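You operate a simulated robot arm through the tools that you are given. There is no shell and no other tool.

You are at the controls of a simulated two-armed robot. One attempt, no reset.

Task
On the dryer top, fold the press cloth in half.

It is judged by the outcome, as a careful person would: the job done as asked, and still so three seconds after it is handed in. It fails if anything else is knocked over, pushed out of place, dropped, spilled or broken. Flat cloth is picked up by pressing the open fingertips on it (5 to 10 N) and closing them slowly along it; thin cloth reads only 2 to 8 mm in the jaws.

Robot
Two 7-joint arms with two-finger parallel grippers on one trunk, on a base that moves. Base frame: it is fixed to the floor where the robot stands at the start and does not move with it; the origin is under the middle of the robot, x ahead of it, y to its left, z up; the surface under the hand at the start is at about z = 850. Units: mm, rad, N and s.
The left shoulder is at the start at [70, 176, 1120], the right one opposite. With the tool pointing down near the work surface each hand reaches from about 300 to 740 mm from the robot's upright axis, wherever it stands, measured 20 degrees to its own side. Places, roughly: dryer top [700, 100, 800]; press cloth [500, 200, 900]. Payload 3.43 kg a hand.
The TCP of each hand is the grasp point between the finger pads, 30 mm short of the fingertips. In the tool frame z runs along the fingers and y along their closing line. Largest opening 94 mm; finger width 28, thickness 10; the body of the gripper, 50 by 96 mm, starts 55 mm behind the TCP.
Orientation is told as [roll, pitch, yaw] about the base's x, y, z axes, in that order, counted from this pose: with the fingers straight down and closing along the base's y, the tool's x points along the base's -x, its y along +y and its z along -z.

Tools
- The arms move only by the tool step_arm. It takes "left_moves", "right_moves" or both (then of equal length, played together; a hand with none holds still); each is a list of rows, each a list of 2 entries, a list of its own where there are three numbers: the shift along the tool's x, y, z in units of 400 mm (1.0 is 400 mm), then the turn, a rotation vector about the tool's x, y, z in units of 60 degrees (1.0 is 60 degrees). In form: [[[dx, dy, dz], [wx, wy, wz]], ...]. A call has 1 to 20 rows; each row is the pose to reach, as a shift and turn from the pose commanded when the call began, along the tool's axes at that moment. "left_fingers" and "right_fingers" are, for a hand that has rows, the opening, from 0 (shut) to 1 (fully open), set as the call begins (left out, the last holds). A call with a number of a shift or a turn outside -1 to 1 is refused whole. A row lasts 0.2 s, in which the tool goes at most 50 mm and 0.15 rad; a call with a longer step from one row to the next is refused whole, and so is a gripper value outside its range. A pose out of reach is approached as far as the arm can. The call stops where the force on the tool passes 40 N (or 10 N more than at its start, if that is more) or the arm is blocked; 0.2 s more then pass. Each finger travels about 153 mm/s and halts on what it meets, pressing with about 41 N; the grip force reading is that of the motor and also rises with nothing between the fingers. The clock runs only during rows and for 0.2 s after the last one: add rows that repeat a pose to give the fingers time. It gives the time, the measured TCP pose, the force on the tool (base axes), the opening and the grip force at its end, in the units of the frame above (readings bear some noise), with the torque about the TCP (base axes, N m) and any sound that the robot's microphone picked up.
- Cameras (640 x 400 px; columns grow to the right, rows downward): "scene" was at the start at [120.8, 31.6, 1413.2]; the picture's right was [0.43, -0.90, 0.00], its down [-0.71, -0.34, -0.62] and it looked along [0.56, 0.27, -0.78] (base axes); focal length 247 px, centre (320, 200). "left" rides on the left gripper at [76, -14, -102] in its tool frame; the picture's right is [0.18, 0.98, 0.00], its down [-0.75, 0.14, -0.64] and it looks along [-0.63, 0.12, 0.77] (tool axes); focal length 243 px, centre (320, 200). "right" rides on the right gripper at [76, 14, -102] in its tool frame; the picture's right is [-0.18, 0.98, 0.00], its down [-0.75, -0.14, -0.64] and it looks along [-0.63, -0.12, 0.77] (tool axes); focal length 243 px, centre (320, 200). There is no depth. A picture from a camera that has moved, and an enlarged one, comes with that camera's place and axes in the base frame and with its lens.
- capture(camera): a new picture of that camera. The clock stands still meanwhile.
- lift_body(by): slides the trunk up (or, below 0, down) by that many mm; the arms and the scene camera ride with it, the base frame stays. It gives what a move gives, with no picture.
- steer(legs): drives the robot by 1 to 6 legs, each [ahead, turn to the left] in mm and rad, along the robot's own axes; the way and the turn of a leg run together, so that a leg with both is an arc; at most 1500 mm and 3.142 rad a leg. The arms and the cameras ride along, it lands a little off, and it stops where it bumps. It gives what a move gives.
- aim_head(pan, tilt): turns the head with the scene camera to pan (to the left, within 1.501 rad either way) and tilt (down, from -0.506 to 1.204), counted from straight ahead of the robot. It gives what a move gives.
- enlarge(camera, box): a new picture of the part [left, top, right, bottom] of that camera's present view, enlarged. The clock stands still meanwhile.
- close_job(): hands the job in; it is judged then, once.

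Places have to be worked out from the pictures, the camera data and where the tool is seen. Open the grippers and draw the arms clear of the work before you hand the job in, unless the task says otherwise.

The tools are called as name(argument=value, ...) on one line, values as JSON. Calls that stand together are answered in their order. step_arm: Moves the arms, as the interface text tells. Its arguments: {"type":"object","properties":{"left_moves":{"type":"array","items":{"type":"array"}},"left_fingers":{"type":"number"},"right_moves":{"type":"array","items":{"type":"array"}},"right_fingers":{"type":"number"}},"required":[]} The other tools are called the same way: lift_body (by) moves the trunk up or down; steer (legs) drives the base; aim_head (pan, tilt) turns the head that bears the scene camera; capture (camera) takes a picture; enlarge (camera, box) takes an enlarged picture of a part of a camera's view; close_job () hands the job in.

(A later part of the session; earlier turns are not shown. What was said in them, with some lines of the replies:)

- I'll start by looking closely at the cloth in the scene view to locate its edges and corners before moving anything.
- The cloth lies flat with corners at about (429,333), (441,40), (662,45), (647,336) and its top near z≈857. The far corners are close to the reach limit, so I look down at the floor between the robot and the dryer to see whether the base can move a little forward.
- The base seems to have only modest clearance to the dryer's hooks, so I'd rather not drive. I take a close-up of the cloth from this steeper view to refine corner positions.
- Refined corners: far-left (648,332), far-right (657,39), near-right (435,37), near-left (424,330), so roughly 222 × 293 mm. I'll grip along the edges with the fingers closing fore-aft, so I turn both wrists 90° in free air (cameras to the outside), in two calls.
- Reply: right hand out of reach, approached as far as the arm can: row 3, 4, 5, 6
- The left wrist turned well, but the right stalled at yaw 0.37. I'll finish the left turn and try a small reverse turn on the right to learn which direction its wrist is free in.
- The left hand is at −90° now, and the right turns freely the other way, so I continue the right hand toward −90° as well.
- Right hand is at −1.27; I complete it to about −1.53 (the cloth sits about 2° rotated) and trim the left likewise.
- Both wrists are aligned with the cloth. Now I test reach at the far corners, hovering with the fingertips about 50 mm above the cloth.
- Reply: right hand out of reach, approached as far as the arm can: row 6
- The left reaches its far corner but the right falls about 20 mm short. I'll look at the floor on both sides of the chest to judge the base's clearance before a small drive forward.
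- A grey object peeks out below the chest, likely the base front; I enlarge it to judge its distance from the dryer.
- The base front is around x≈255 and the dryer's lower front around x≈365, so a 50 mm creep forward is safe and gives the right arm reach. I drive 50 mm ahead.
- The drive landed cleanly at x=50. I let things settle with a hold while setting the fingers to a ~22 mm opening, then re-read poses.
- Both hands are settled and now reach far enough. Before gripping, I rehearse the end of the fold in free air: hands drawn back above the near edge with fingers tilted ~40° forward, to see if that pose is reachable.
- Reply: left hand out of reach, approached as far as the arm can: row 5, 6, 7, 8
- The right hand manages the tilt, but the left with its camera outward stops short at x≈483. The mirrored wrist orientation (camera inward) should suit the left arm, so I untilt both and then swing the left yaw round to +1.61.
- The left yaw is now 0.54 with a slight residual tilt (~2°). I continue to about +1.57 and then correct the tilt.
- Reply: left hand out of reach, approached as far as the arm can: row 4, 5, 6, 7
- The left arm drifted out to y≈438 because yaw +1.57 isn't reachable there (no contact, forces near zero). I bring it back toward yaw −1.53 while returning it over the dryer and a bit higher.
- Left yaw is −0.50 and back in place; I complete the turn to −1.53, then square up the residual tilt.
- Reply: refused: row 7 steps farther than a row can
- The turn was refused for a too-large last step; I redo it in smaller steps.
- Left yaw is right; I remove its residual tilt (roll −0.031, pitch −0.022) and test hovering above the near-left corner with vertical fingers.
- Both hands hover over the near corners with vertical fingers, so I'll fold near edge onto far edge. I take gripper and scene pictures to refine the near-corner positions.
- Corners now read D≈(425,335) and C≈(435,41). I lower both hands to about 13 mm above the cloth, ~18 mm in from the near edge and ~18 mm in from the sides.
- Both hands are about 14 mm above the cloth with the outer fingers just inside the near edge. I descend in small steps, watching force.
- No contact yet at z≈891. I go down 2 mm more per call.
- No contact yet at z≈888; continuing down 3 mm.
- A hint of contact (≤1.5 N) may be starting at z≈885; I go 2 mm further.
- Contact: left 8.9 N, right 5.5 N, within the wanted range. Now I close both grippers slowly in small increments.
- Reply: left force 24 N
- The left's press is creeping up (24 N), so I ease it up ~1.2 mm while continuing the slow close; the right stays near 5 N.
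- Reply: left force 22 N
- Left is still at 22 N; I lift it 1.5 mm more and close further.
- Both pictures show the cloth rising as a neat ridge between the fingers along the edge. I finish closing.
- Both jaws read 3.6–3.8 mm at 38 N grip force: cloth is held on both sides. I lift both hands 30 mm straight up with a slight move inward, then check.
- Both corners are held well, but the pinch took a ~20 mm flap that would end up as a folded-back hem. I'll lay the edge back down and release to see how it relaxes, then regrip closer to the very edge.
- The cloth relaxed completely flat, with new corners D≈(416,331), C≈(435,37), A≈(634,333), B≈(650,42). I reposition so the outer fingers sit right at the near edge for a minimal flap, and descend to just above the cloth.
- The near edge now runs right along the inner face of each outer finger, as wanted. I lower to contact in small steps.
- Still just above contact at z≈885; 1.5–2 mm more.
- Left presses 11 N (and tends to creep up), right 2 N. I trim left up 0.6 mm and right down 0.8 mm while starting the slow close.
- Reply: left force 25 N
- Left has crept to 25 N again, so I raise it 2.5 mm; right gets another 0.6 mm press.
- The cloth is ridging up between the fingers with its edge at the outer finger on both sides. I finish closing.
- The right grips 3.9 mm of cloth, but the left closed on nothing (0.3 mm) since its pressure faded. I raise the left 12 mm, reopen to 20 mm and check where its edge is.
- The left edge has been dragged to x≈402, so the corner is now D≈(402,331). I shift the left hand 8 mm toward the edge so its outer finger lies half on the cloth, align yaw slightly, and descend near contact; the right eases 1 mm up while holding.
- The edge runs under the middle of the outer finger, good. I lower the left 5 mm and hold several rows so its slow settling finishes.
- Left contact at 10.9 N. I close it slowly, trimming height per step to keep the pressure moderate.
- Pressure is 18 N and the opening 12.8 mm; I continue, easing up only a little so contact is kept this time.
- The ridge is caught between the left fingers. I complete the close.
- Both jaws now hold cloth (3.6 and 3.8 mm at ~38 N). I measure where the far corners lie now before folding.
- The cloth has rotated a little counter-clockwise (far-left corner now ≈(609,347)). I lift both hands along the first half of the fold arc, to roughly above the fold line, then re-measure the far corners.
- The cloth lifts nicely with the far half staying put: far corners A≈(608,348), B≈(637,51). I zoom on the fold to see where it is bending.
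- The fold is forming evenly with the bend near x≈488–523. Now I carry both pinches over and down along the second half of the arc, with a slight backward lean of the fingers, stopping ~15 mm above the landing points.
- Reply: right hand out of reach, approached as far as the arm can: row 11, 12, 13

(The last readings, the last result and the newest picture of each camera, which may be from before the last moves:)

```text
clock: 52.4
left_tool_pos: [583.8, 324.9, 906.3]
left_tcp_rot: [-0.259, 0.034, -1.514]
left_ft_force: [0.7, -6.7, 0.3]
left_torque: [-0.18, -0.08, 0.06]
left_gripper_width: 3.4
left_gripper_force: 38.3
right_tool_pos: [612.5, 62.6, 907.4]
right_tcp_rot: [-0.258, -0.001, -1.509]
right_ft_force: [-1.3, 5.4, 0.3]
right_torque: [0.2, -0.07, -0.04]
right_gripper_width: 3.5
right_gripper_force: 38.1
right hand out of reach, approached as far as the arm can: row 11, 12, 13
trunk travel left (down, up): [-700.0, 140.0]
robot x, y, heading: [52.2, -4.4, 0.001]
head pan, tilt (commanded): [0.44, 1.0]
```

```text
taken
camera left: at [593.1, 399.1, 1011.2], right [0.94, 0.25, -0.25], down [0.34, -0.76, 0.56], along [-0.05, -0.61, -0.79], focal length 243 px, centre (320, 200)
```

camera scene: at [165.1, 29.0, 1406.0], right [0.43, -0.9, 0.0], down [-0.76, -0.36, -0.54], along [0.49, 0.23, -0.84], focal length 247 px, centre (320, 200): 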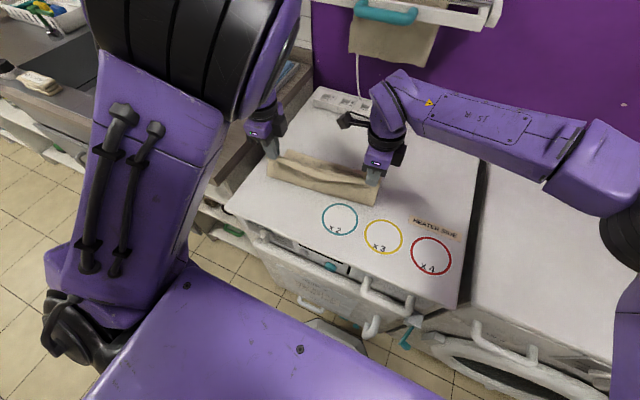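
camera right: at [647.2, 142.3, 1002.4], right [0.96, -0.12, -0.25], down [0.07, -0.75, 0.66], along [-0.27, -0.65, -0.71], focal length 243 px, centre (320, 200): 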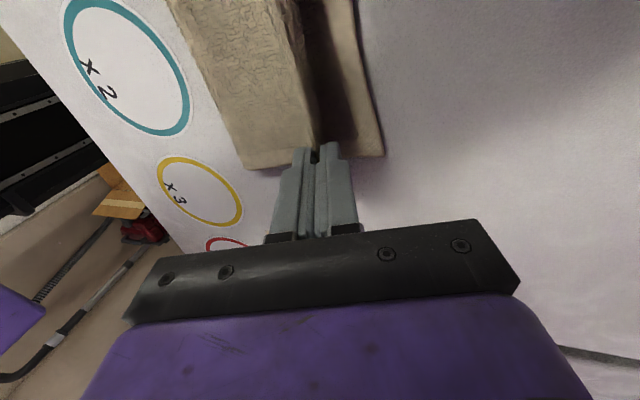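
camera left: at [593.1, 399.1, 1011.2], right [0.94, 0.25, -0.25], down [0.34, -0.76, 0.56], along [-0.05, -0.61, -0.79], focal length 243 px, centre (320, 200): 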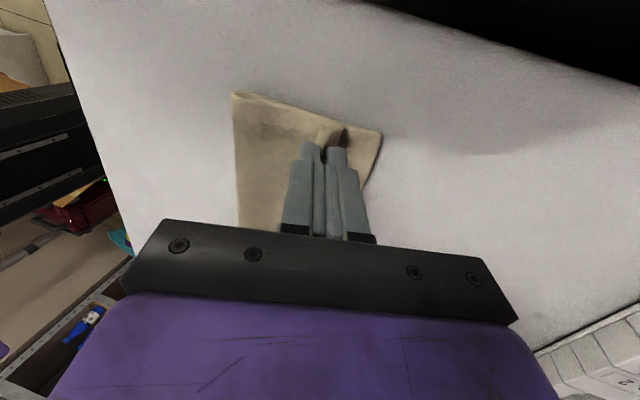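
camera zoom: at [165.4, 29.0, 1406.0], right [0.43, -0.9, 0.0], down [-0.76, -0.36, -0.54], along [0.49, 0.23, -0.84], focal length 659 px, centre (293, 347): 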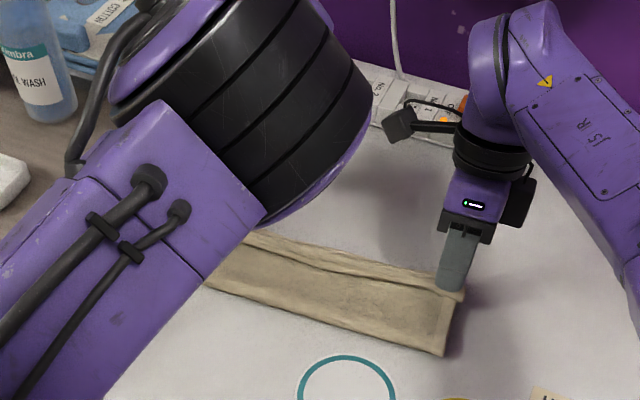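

Both are nearly there; the right is at its reach limit with the lean and the cloth is slightly taut (≈6 N sideways). I straighten the right hand to vertical, ease it inward, and bring both down to just above the far edge.

step_arm(left_moves=[[[-0.0006, 0.007, 0.008], [0, 0, 0]], [[-0.0012, 0.014, 0.0155], [0, 0, 0]], [[-0.0018, 0.022, 0.023], [0, 0, 0]], [[-0.0024, 0.0289, 0.0311], [0, 0, 0]], [[-0.0024, 0.0289, 0.0311], [0, 0, 0]]], right_moves=[[[0.004, 0.0065, 0.007], [-0.06, 0, 0]], [[0.008, 0.013, 0.015], [-0.12, 0, 0]], [[0.012, 0.02, 0.022], [-0.185, 0, 0]], [[0.0152, 0.0256, 0.0295], [-0.247, 0, 0]], [[0.0152, 0.0256, 0.0295], [-0.247, 0, 0]]])

capture(camera="right")

capture(camera="left")

```text
clock: 53.6
left_tool_pos: [592.9, 325.7, 892.3]
left_tcp_rot: [-0.261, 0.036, -1.513]
left_ft_force: [0.3, -1.8, 1.8]
left_torque: [-0.05, -0.05, 0.04]
left_gripper_width: 3.3
left_gripper_force: 38.0
right_tool_pos: [619.4, 69.3, 894.7]
right_tcp_rot: [0.0, 0.0, -1.511]
right_ft_force: [-1.2, 1.5, 1.4]
right_torque: [0.02, 0.1, 0.0]
right_gripper_width: 3.3
right_gripper_force: 38.1
trunk travel left (down, up): [-700.0, 140.0]
robot x, y, heading: [51.5, -0.7, 0.001]
head pan, tilt (commanded): [0.44, 1.0]
```

```text
taken
camera right: at [628.0, 147.4, 996.2], right [0.99, -0.12, 0.0], down [-0.1, -0.76, 0.64], along [-0.08, -0.64, -0.77], focal length 243 px, centre (320, 200)
```

right: 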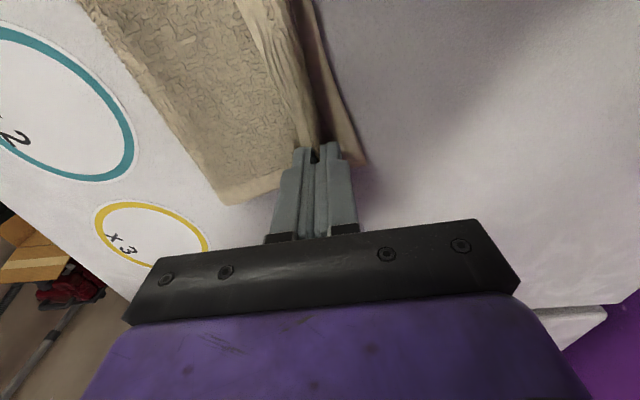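

```text
taken
camera left: at [601.2, 399.8, 996.8], right [0.94, 0.25, -0.25], down [0.34, -0.76, 0.56], along [-0.05, -0.61, -0.79], focal length 243 px, centre (320, 200)
```

left: 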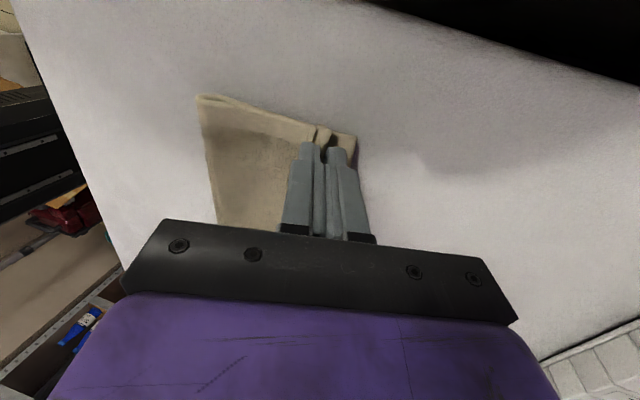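

The pinches sit about 20–23 mm inside the far edge, matching where they were taken from the near edge. I lower both the last 4–5 mm and then open slightly.

step_arm(left_moves=[[[0, 0.0013, 0.005], [0, 0, 0]], [[0, 0.0026, 0.0097], [0, 0, 0]], [[0, 0.0026, 0.0097], [0, 0, 0]]], right_moves=[[[0, 0, 0.006], [0, 0, 0]], [[0, 0, 0.0125], [0, 0, 0]], [[0, 0, 0.0125], [0, 0, 0]]])

enlarge(camera="left", box=[180, 60, 420, 240])

enlarge(camera="right", box=[180, 60, 420, 240])

```text
clock: 54.4
left_tool_pos: [590.3, 326.1, 888.1]
left_tcp_rot: [-0.259, 0.037, -1.516]
left_ft_force: [1.4, 0.2, 7.5]
left_torque: [0.0, -0.03, 0.03]
left_gripper_width: 3.2
left_gripper_force: 37.8
right_tool_pos: [617.1, 68.7, 890.3]
right_tcp_rot: [0.001, 0.001, -1.51]
right_ft_force: [1.5, 2.8, 8.6]
right_torque: [-0.02, 0.02, 0.04]
right_gripper_width: 3.5
right_gripper_force: 37.9
trunk travel left (down, up): [-700.0, 140.0]
robot x, y, heading: [47.7, -0.5, 0.001]
head pan, tilt (commanded): [0.44, 1.0]
```

```text
2.22 times, centred on (300, 150) of left
camera zoom: at [600.2, 399.2, 993.7], right [0.94, 0.25, -0.24], down [0.34, -0.76, 0.56], along [-0.05, -0.61, -0.79], focal length 539 px, centre (364, 311)
```

zoom: 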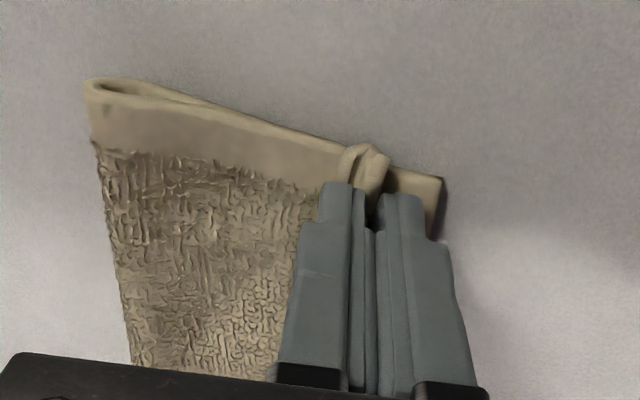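

```text
2.22 times, centred on (300, 150) of right
camera zoom: at [626.7, 146.6, 992.0], right [0.99, -0.12, 0.0], down [-0.1, -0.76, 0.64], along [-0.08, -0.64, -0.77], focal length 539 px, centre (364, 311)
```

zoom: 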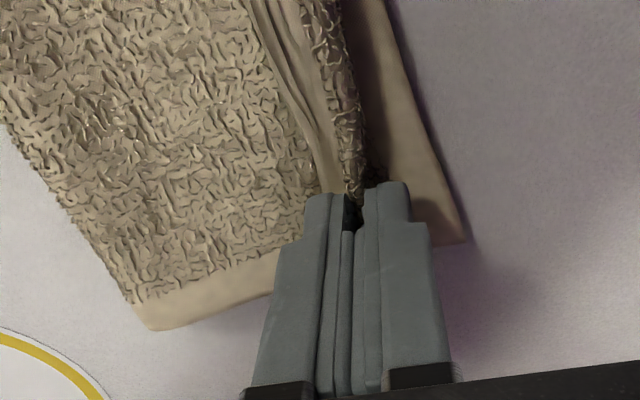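

Both are in gentle contact (7–9 N). I open the jaws to ~12 mm to let the pinched ridge relax and look.

step_arm(left_moves=[[[0, 0, -0.005], [0, 0, 0]], [[0, 0, -0.01], [0, 0, 0]], [[0, 0, -0.01], [0, 0, 0]]], right_moves=[[[0, 0, -0.005], [0, 0, 0]], [[0, 0, -0.01], [0, 0, 0]], [[0, 0, -0.01], [0, 0, 0]]], left_fingers=0.13, right_fingers=0.13)

enlarge(camera="left", box=[180, 60, 420, 240])

enlarge(camera="right", box=[180, 60, 420, 240])

```text
clock: 55.2
left_tool_pos: [594.1, 324.7, 890.2]
left_tcp_rot: [-0.259, 0.034, -1.516]
left_ft_force: [-0.2, -0.6, 0.5]
left_torque: [-0.04, 0.01, 0.02]
left_gripper_width: 12.3
left_gripper_force: 0.2
right_tool_pos: [618.9, 69.7, 891.2]
right_tcp_rot: [-0.002, 0.0, -1.511]
right_ft_force: [1.0, 0.4, 1.6]
right_torque: [0.0, 0.04, 0.0]
right_gripper_width: 12.3
right_gripper_force: 0.4
trunk travel left (down, up): [-700.0, 140.0]
robot x, y, heading: [51.2, -3.7, 0.002]
head pan, tilt (commanded): [0.44, 1.0]
```

```text
2.22 times, centred on (300, 150) of left
camera zoom: at [601.9, 399.2, 996.1], right [0.94, 0.25, -0.25], down [0.34, -0.76, 0.56], along [-0.05, -0.61, -0.79], focal length 539 px, centre (364, 311)
```

zoom: 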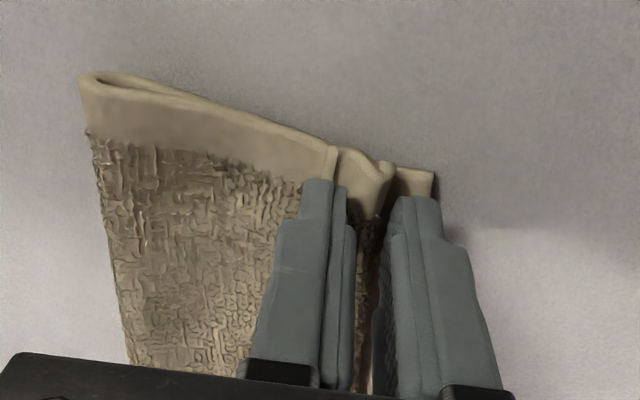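

```text
2.22 times, centred on (300, 150) of right
camera zoom: at [627.8, 146.8, 993.9], right [0.99, -0.12, 0.0], down [-0.09, -0.76, 0.64], along [-0.08, -0.64, -0.77], focal length 539 px, centre (364, 311)
```

zoom: 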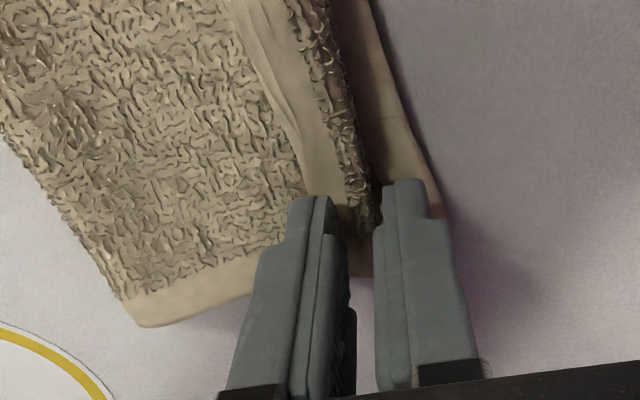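

The flap at each corner is still folded back toward the robot. I raise both hands clear (along the fingers) to see how the cloth lies when free.

step_arm(left_moves=[[[0, 0, -0.02], [0, 0, 0]], [[0, 0, -0.05], [0, 0, 0]], [[0, 0, -0.1], [0, 0, 0]], [[0, 0, -0.15], [0, 0, 0]], [[0, 0, -0.15], [0, 0, 0]]], right_moves=[[[0, 0, -0.02], [0, 0, 0]], [[0, 0, -0.05], [0, 0, 0]], [[0, 0, -0.1], [0, 0, 0]], [[0, 0, -0.15], [0, 0, 0]], [[0, 0, -0.15], [0, 0, 0]]])

capture(camera="left")

capture(camera="right")

enlarge(camera="scene", box=[230, 70, 430, 220])

```text
clock: 56.4
left_tool_pos: [609.6, 323.7, 949.2]
left_tcp_rot: [-0.26, 0.034, -1.515]
left_ft_force: [-0.5, 0.4, 1.0]
left_torque: [0.0, -0.01, -0.01]
left_gripper_width: 12.1
left_gripper_force: 0.0
right_tool_pos: [618.7, 68.5, 953.3]
right_tcp_rot: [-0.002, 0.0, -1.509]
right_ft_force: [0.2, -0.3, 0.8]
right_torque: [0.0, 0.01, 0.04]
right_gripper_width: 12.4
right_gripper_force: 0.1
trunk travel left (down, up): [-700.0, 140.0]
robot x, y, heading: [50.7, -1.9, 0.001]
head pan, tilt (commanded): [0.44, 1.0]
```

```text
taken
camera left: at [618.2, 398.1, 1054.3], right [0.94, 0.25, -0.25], down [0.34, -0.76, 0.56], along [-0.05, -0.61, -0.79], focal length 243 px, centre (320, 200)
```

left: 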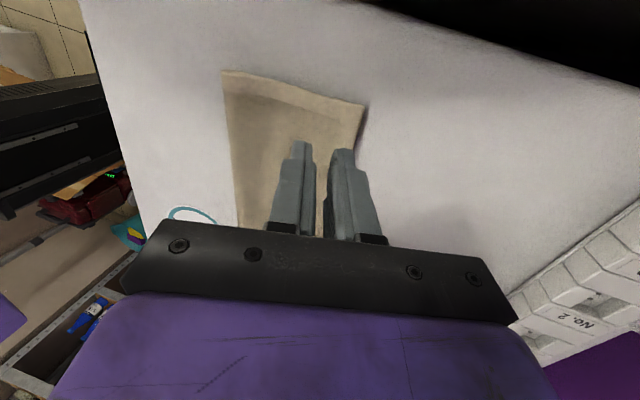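

```text
taken
camera right: at [627.9, 146.9, 1055.6], right [0.99, -0.12, 0.0], down [-0.09, -0.76, 0.64], along [-0.08, -0.64, -0.77], focal length 243 px, centre (320, 200)
```

right: 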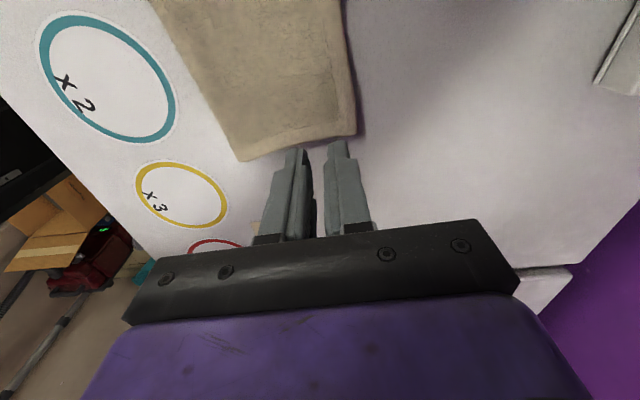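

```text
2.67 times, centred on (330, 145) of scene
camera zoom: at [166.1, 29.2, 1405.9], right [0.43, -0.9, 0.0], down [-0.76, -0.36, -0.54], along [0.49, 0.23, -0.84], focal length 659 px, centre (293, 347)
```

zoom: 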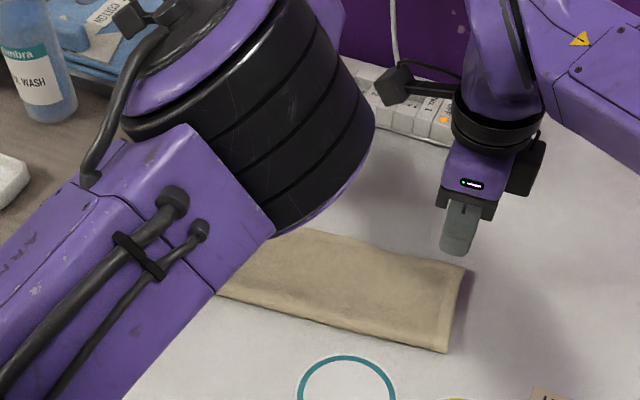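

The flaps sprang open by themselves and the cloth lies folded neatly in half. I now raise both hands and straighten the left wrist to get clear and inspect.

step_arm(left_moves=[[[0, 0, -0.05], [-0.06, 0, 0]], [[0, 0, -0.1], [-0.12, 0, 0]], [[0, 0, -0.15], [-0.19, 0, 0]], [[0, 0, -0.2], [-0.25, 0, 0]], [[0, 0, -0.2], [-0.25, 0, 0]]], right_moves=[[[0, 0, -0.06], [0, 0, 0]], [[0, 0, -0.12], [0, 0, 0]], [[0, 0, -0.18], [0, 0, 0]], [[0, 0, -0.22], [0, 0, 0]], [[0, 0, -0.22], [0, 0, 0]]])

```text
clock: 57.6
left_tool_pos: [629.5, 326.4, 1022.0]
left_tcp_rot: [-0.004, 0.028, -1.505]
left_ft_force: [-0.4, 0.2, 0.0]
left_torque: [-0.01, 0.0, -0.01]
left_gripper_width: 12.4
left_gripper_force: 0.0
right_tool_pos: [620.6, 69.5, 1039.9]
right_tcp_rot: [-0.001, 0.002, -1.51]
right_ft_force: [-0.1, -0.5, 0.6]
right_torque: [-0.02, 0.03, 0.01]
right_gripper_width: 12.5
right_gripper_force: 0.1
trunk travel left (down, up): [-700.0, 140.0]
robot x, y, heading: [46.3, -2.5, 0.0]
head pan, tilt (commanded): [0.44, 1.0]
```

Hands are up at z≈1020–1040. I draw both back and outward to near their starting places, well clear of the cloth.

step_arm(left_moves=[[[0.02, -0.05, -0.06], [0, 0, 0]], [[0.045, -0.13, -0.12], [0, 0, 0]], [[0.075, -0.22, -0.1625], [0, 0, 0]], [[0.105, -0.31, -0.1825], [0, 0, 0]], [[0.136, -0.392, -0.1825], [0, 0, 0]], [[0.136, -0.392, -0.1825], [0, 0, 0]]], right_moves=[[[-0.06, -0.074, -0.02], [0, 0, 0]], [[-0.12, -0.148, -0.025], [0, 0, 0]], [[-0.18, -0.222, -0.025], [0, 0, 0]], [[-0.24, -0.296, -0.025], [0, 0, 0]], [[-0.303, -0.369, -0.025], [0, 0, 0]], [[-0.303, -0.369, -0.025], [0, 0, 0]]], left_fingers=1.0, right_fingers=1.0)

capture(camera="scene")

enlarge(camera="scene", box=[230, 90, 430, 240])

```text
clock: 58.7
left_tool_pos: [494.3, 392.5, 989.0]
left_tcp_rot: [-0.169, 0.015, -1.486]
left_ft_force: [-0.2, -0.2, 0.9]
left_torque: [-0.01, -0.01, 0.01]
left_gripper_width: 94.3
left_gripper_force: 0.1
left hand out of reach, approached as far as the arm can: row 2, 3, 4, 5
right_tool_pos: [501.6, -38.0, 1050.2]
right_tcp_rot: [0.003, 0.002, -1.511]
right_ft_force: [-0.1, -0.2, 0.3]
right_torque: [0.02, -0.02, 0.03]
right_gripper_width: 94.1
right_gripper_force: 0.0
trunk travel left (down, up): [-700.0, 140.0]
robot x, y, heading: [53.0, -3.3, -0.001]
head pan, tilt (commanded): [0.44, 1.0]
stopped in row 5 (left hand): the arm was blocked; the commanded pose is now the measured one
```

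```text
taken
camera scene: at [163.7, 28.0, 1406.2], right [0.43, -0.9, 0.0], down [-0.76, -0.36, -0.54], along [0.49, 0.23, -0.84], focal length 247 px, centre (320, 200)
```

scene: 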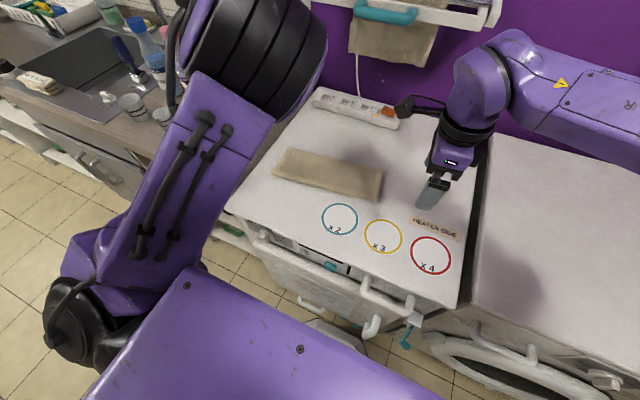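

```text
2.67 times, centred on (330, 165) of scene
camera zoom: at [163.7, 28.0, 1406.2], right [0.43, -0.9, 0.0], down [-0.76, -0.36, -0.54], along [0.49, 0.23, -0.84], focal length 659 px, centre (293, 293)
```

zoom: 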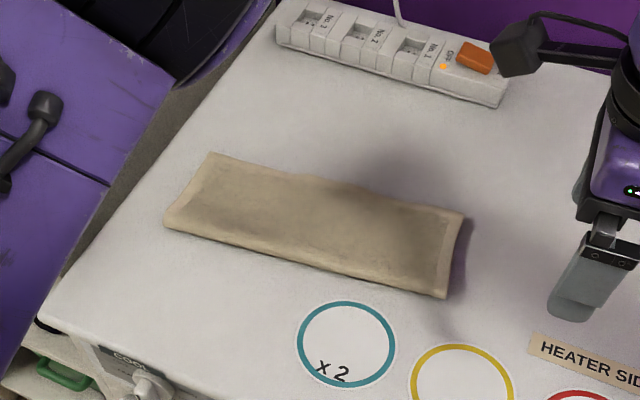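

The cloth looks neatly folded in half and untouched. The left arm reports being blocked partway on its retreat (no force shown), so I look around it before moving on.

capture(camera="left")

aim_head(pan=0.9, tilt=0.6)

capture(camera="scene")

capture(camera="right")

```text
taken
camera left: at [491.7, 467.8, 1094.2], right [0.95, 0.27, -0.16], down [0.31, -0.74, 0.6], along [0.04, -0.62, -0.79], focal length 243 px, centre (320, 200)
```

left: 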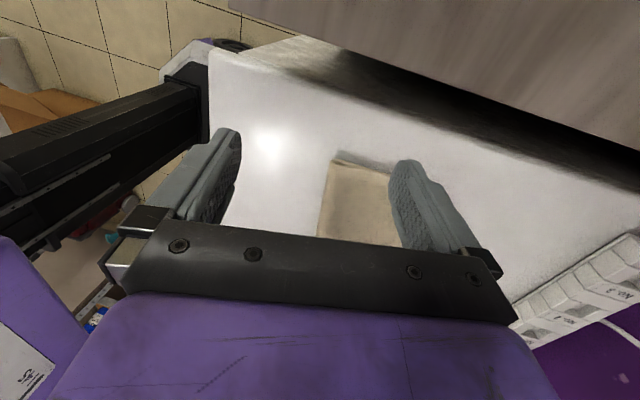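

```text
clock: 59.6
left_tool_pos: [496.4, 392.3, 988.4]
left_tcp_rot: [-0.169, 0.016, -1.487]
left_ft_force: [-0.4, 0.6, -0.2]
left_torque: [0.02, -0.01, -0.03]
left_gripper_width: 94.0
left_gripper_force: 0.2
right_tool_pos: [505.4, -37.1, 1049.3]
right_tcp_rot: [0.0, -0.001, -1.509]
right_ft_force: [1.2, -0.1, -0.7]
right_torque: [-0.02, 0.01, 0.01]
right_gripper_width: 94.0
right_gripper_force: 0.1
trunk travel left (down, up): [-700.0, 140.0]
robot x, y, heading: [51.4, -3.7, 0.0]
head pan, tilt (commanded): [0.901, 0.6]
```

```text
taken
camera scene: at [157.4, 68.3, 1438.0], right [0.78, -0.62, 0.0], down [-0.35, -0.44, -0.82], along [0.51, 0.65, -0.57], focal length 247 px, centre (320, 200)
```

scene: 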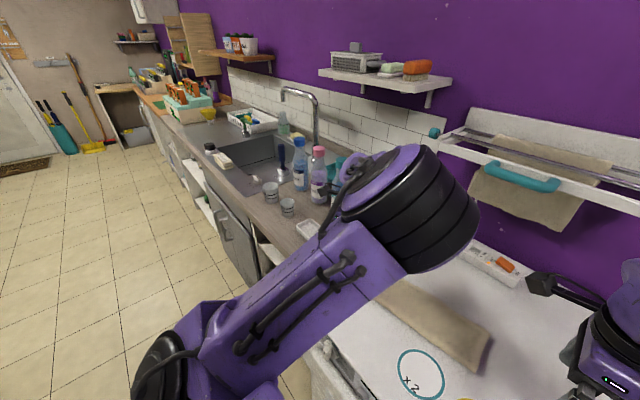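

```text
taken
camera right: at [513.0, 39.9, 1151.7], right [0.99, -0.12, 0.0], down [-0.09, -0.76, 0.64], along [-0.08, -0.64, -0.77], focal length 243 px, centre (320, 200)
```

right: 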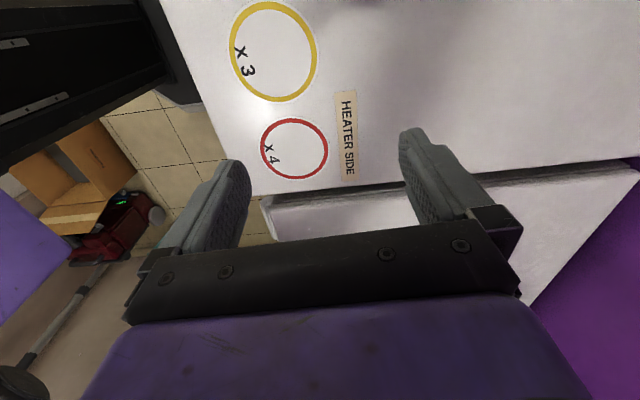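

Nothing is touched: bottles and cups stand untouched, and the left arm is just folded up against its own limits. I turn its wrist back toward its starting yaw, which frees it, then raise it.

step_arm(left_moves=[[[0, 0, 0], [0, 0, -0.12]], [[0, 0, 0], [0, 0, -0.25]], [[0, 0, 0], [0, 0, -0.375]], [[0, 0, 0], [0, 0, -0.5]], [[0, 0, 0], [0, 0, -0.625]], [[0, 0, 0], [0, 0, -0.75]], [[0, 0, 0], [0, 0, -0.875]], [[0, 0, 0], [0, 0, -1.0]]])

```text
clock: 61.4
left_tool_pos: [492.8, 397.2, 985.9]
left_tcp_rot: [-0.083, 0.153, -0.427]
left_ft_force: [0.3, 0.4, 0.3]
left_torque: [0.02, -0.02, 0.0]
left_gripper_width: 94.1
left_gripper_force: 0.0
right_tool_pos: [504.1, -36.9, 1049.7]
right_tcp_rot: [0.001, 0.002, -1.51]
right_ft_force: [0.0, 0.2, 0.0]
right_torque: [0.02, 0.02, -0.01]
right_gripper_width: 94.2
right_gripper_force: 0.1
trunk travel left (down, up): [-700.0, 140.0]
robot x, y, heading: [46.8, 0.1, -0.0]
head pan, tilt (commanded): [0.901, 0.6]
```

Wrist is freed (yaw −0.43). I remove the remaining tilt and yaw while rising, then continue up and back.

step_arm(left_moves=[[[0, 0, -0.02], [-0.016, -0.03, -0.08]], [[0, 0, -0.05], [-0.032, -0.06, -0.16]], [[0, 0, -0.09], [-0.048, -0.09, -0.24]], [[0, 0, -0.13], [-0.064, -0.12, -0.32]], [[0, 0, -0.17], [-0.079, -0.146, -0.4]], [[0, 0, -0.17], [-0.079, -0.146, -0.4]]])

capture(camera="left")

```text
clock: 62.5
left_tool_pos: [484.6, 400.3, 980.7]
left_tcp_rot: [-0.001, 0.183, -0.064]
left_ft_force: [0.6, 0.3, 0.0]
left_torque: [-0.01, 0.02, 0.04]
left_gripper_width: 93.9
left_gripper_force: 0.0
right_tool_pos: [504.3, -37.0, 1049.0]
right_tcp_rot: [0.0, -0.001, -1.508]
right_ft_force: [-0.1, 0.4, -0.2]
right_torque: [-0.02, 0.02, 0.02]
right_gripper_width: 94.0
right_gripper_force: 0.0
trunk travel left (down, up): [-700.0, 140.0]
robot x, y, heading: [48.1, -2.0, 0.002]
head pan, tilt (commanded): [0.901, 0.6]
stopped in row 5 (left hand): the arm was blocked; the commanded pose is now the measured one
```

```text
taken
camera left: at [427.9, 390.7, 1095.8], right [-0.12, 0.99, 0.03], down [0.87, 0.09, 0.49], along [0.49, 0.09, -0.87], focal length 243 px, centre (320, 200)
```

left: 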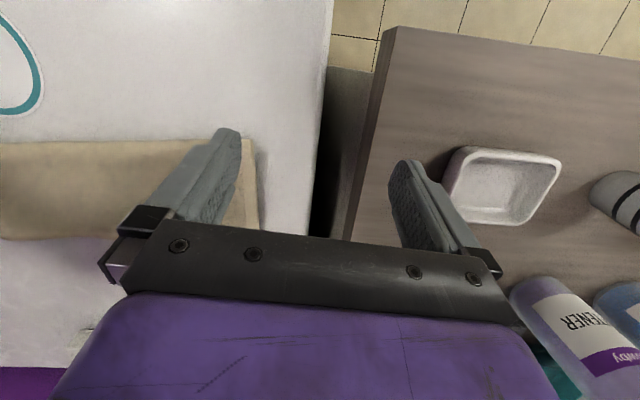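

The left arm can't rise on its own because its elbow is folded to the limit there, but nothing is near it. Raising the trunk lifts both hands straight up away from the cloth safely, so I do that by 110 mm.

lift_body(by=110)

aim_head(pan=0.44, tilt=1.0)

capture(camera="scene")

capture(camera="left")

```text
clock: 63.9
left_tool_pos: [485.4, 400.9, 1091.1]
left_tcp_rot: [-0.002, 0.182, -0.065]
left_ft_force: [0.8, 0.8, 0.2]
left_torque: [-0.02, 0.0, 0.0]
left_gripper_width: 93.9
left_gripper_force: 0.1
right_tool_pos: [503.3, -36.4, 1159.6]
right_tcp_rot: [-0.001, -0.001, -1.51]
right_ft_force: [0.3, -0.1, -0.7]
right_torque: [0.02, 0.01, 0.01]
right_gripper_width: 94.1
right_gripper_force: 0.1
trunk travel left (down, up): [-810.0, 30.0]
robot x, y, heading: [49.6, 0.2, 0.002]
head pan, tilt (commanded): [0.901, 0.6]
```

```text
clock: 64.8
left_tool_pos: [485.0, 399.9, 1091.5]
left_tcp_rot: [0.0, 0.181, -0.064]
left_ft_force: [0.3, -0.2, -0.2]
left_torque: [-0.04, -0.02, -0.01]
left_gripper_width: 94.0
left_gripper_force: 0.1
right_tool_pos: [504.2, -37.7, 1160.0]
right_tcp_rot: [0.0, 0.0, -1.508]
right_ft_force: [-0.1, 0.4, -1.1]
right_torque: [0.04, -0.04, -0.01]
right_gripper_width: 94.3
right_gripper_force: 0.0
trunk travel left (down, up): [-810.0, 30.0]
robot x, y, heading: [50.2, -0.3, 0.0]
head pan, tilt (commanded): [0.44, 1.0]
```

```text
taken
camera scene: at [165.5, 29.2, 1516.0], right [0.43, -0.9, 0.0], down [-0.76, -0.36, -0.54], along [0.49, 0.23, -0.84], focal length 247 px, centre (320, 200)
```

scene: 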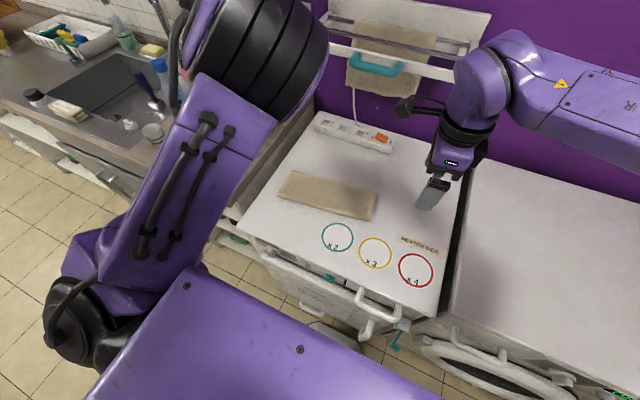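

```text
taken
camera left: at [427.9, 390.4, 1206.7], right [-0.12, 0.99, 0.03], down [0.86, 0.09, 0.5], along [0.49, 0.09, -0.87], focal length 243 px, centre (320, 200)
```

left: 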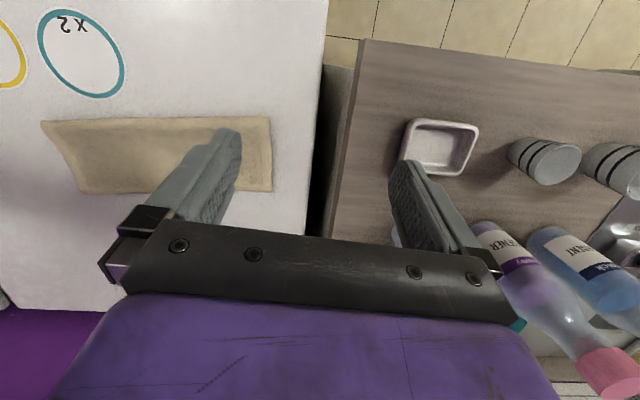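

Hands are well clear now. I zoom in on the folded cloth to verify alignment.

enlarge(camera="scene", box=[260, 150, 400, 240])

enlarge(camera="left", box=[20, 90, 300, 220])

```text
4.44 times, centred on (330, 195) of scene
camera zoom: at [165.5, 29.2, 1516.0], right [0.43, -0.9, 0.0], down [-0.76, -0.36, -0.54], along [0.49, 0.23, -0.84], focal length 1098 px, centre (276, 222)
```

zoom: 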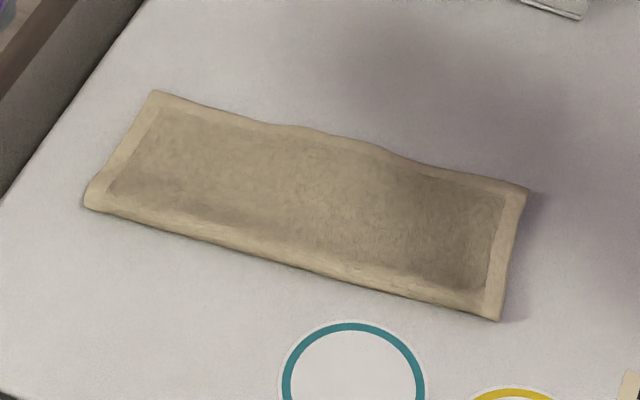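

```text
2.29 times, centred on (160, 155) of left
camera zoom: at [427.9, 390.4, 1206.7], right [-0.12, 0.99, 0.03], down [0.86, 0.09, 0.5], along [0.49, 0.09, -0.87], focal length 555 px, centre (686, 303)
```

zoom: 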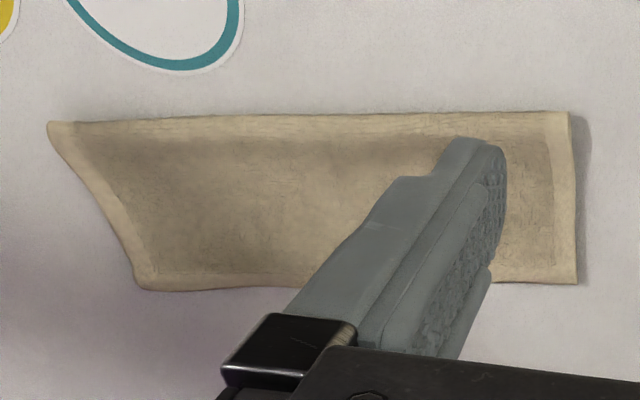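

The cloth is folded cleanly: about 110 × 293 mm (half of 222 × 293), edges and corners aligned, lying flat on the dryer top. Nothing else was disturbed, and the grippers are open and about 200 mm above the work, so I hand the job in.

close_job()

```text
The job is handed in.
```

I folded the press cloth in half on the dryer top, near edge over far edge, and handed the job in. It now measures about 110 × 293 mm, against about 222 × 293 mm open. The edges and corners line up and it lies flat.

- **Position:** gripping the cloth dragged it slightly, so it sits a few degrees counter-clockwise of where it started. It is still well within the dryer top.
- **Surroundings:** nothing else looked moved or knocked over in the last pictures.
- **Robot:** both grippers are open and about 200 mm above the cloth. I had driven the base 50 mm forward so the right arm could reach. At the end the left arm could not retract any further on its own, so I raised the trunk 110 mm to lift both hands clear.
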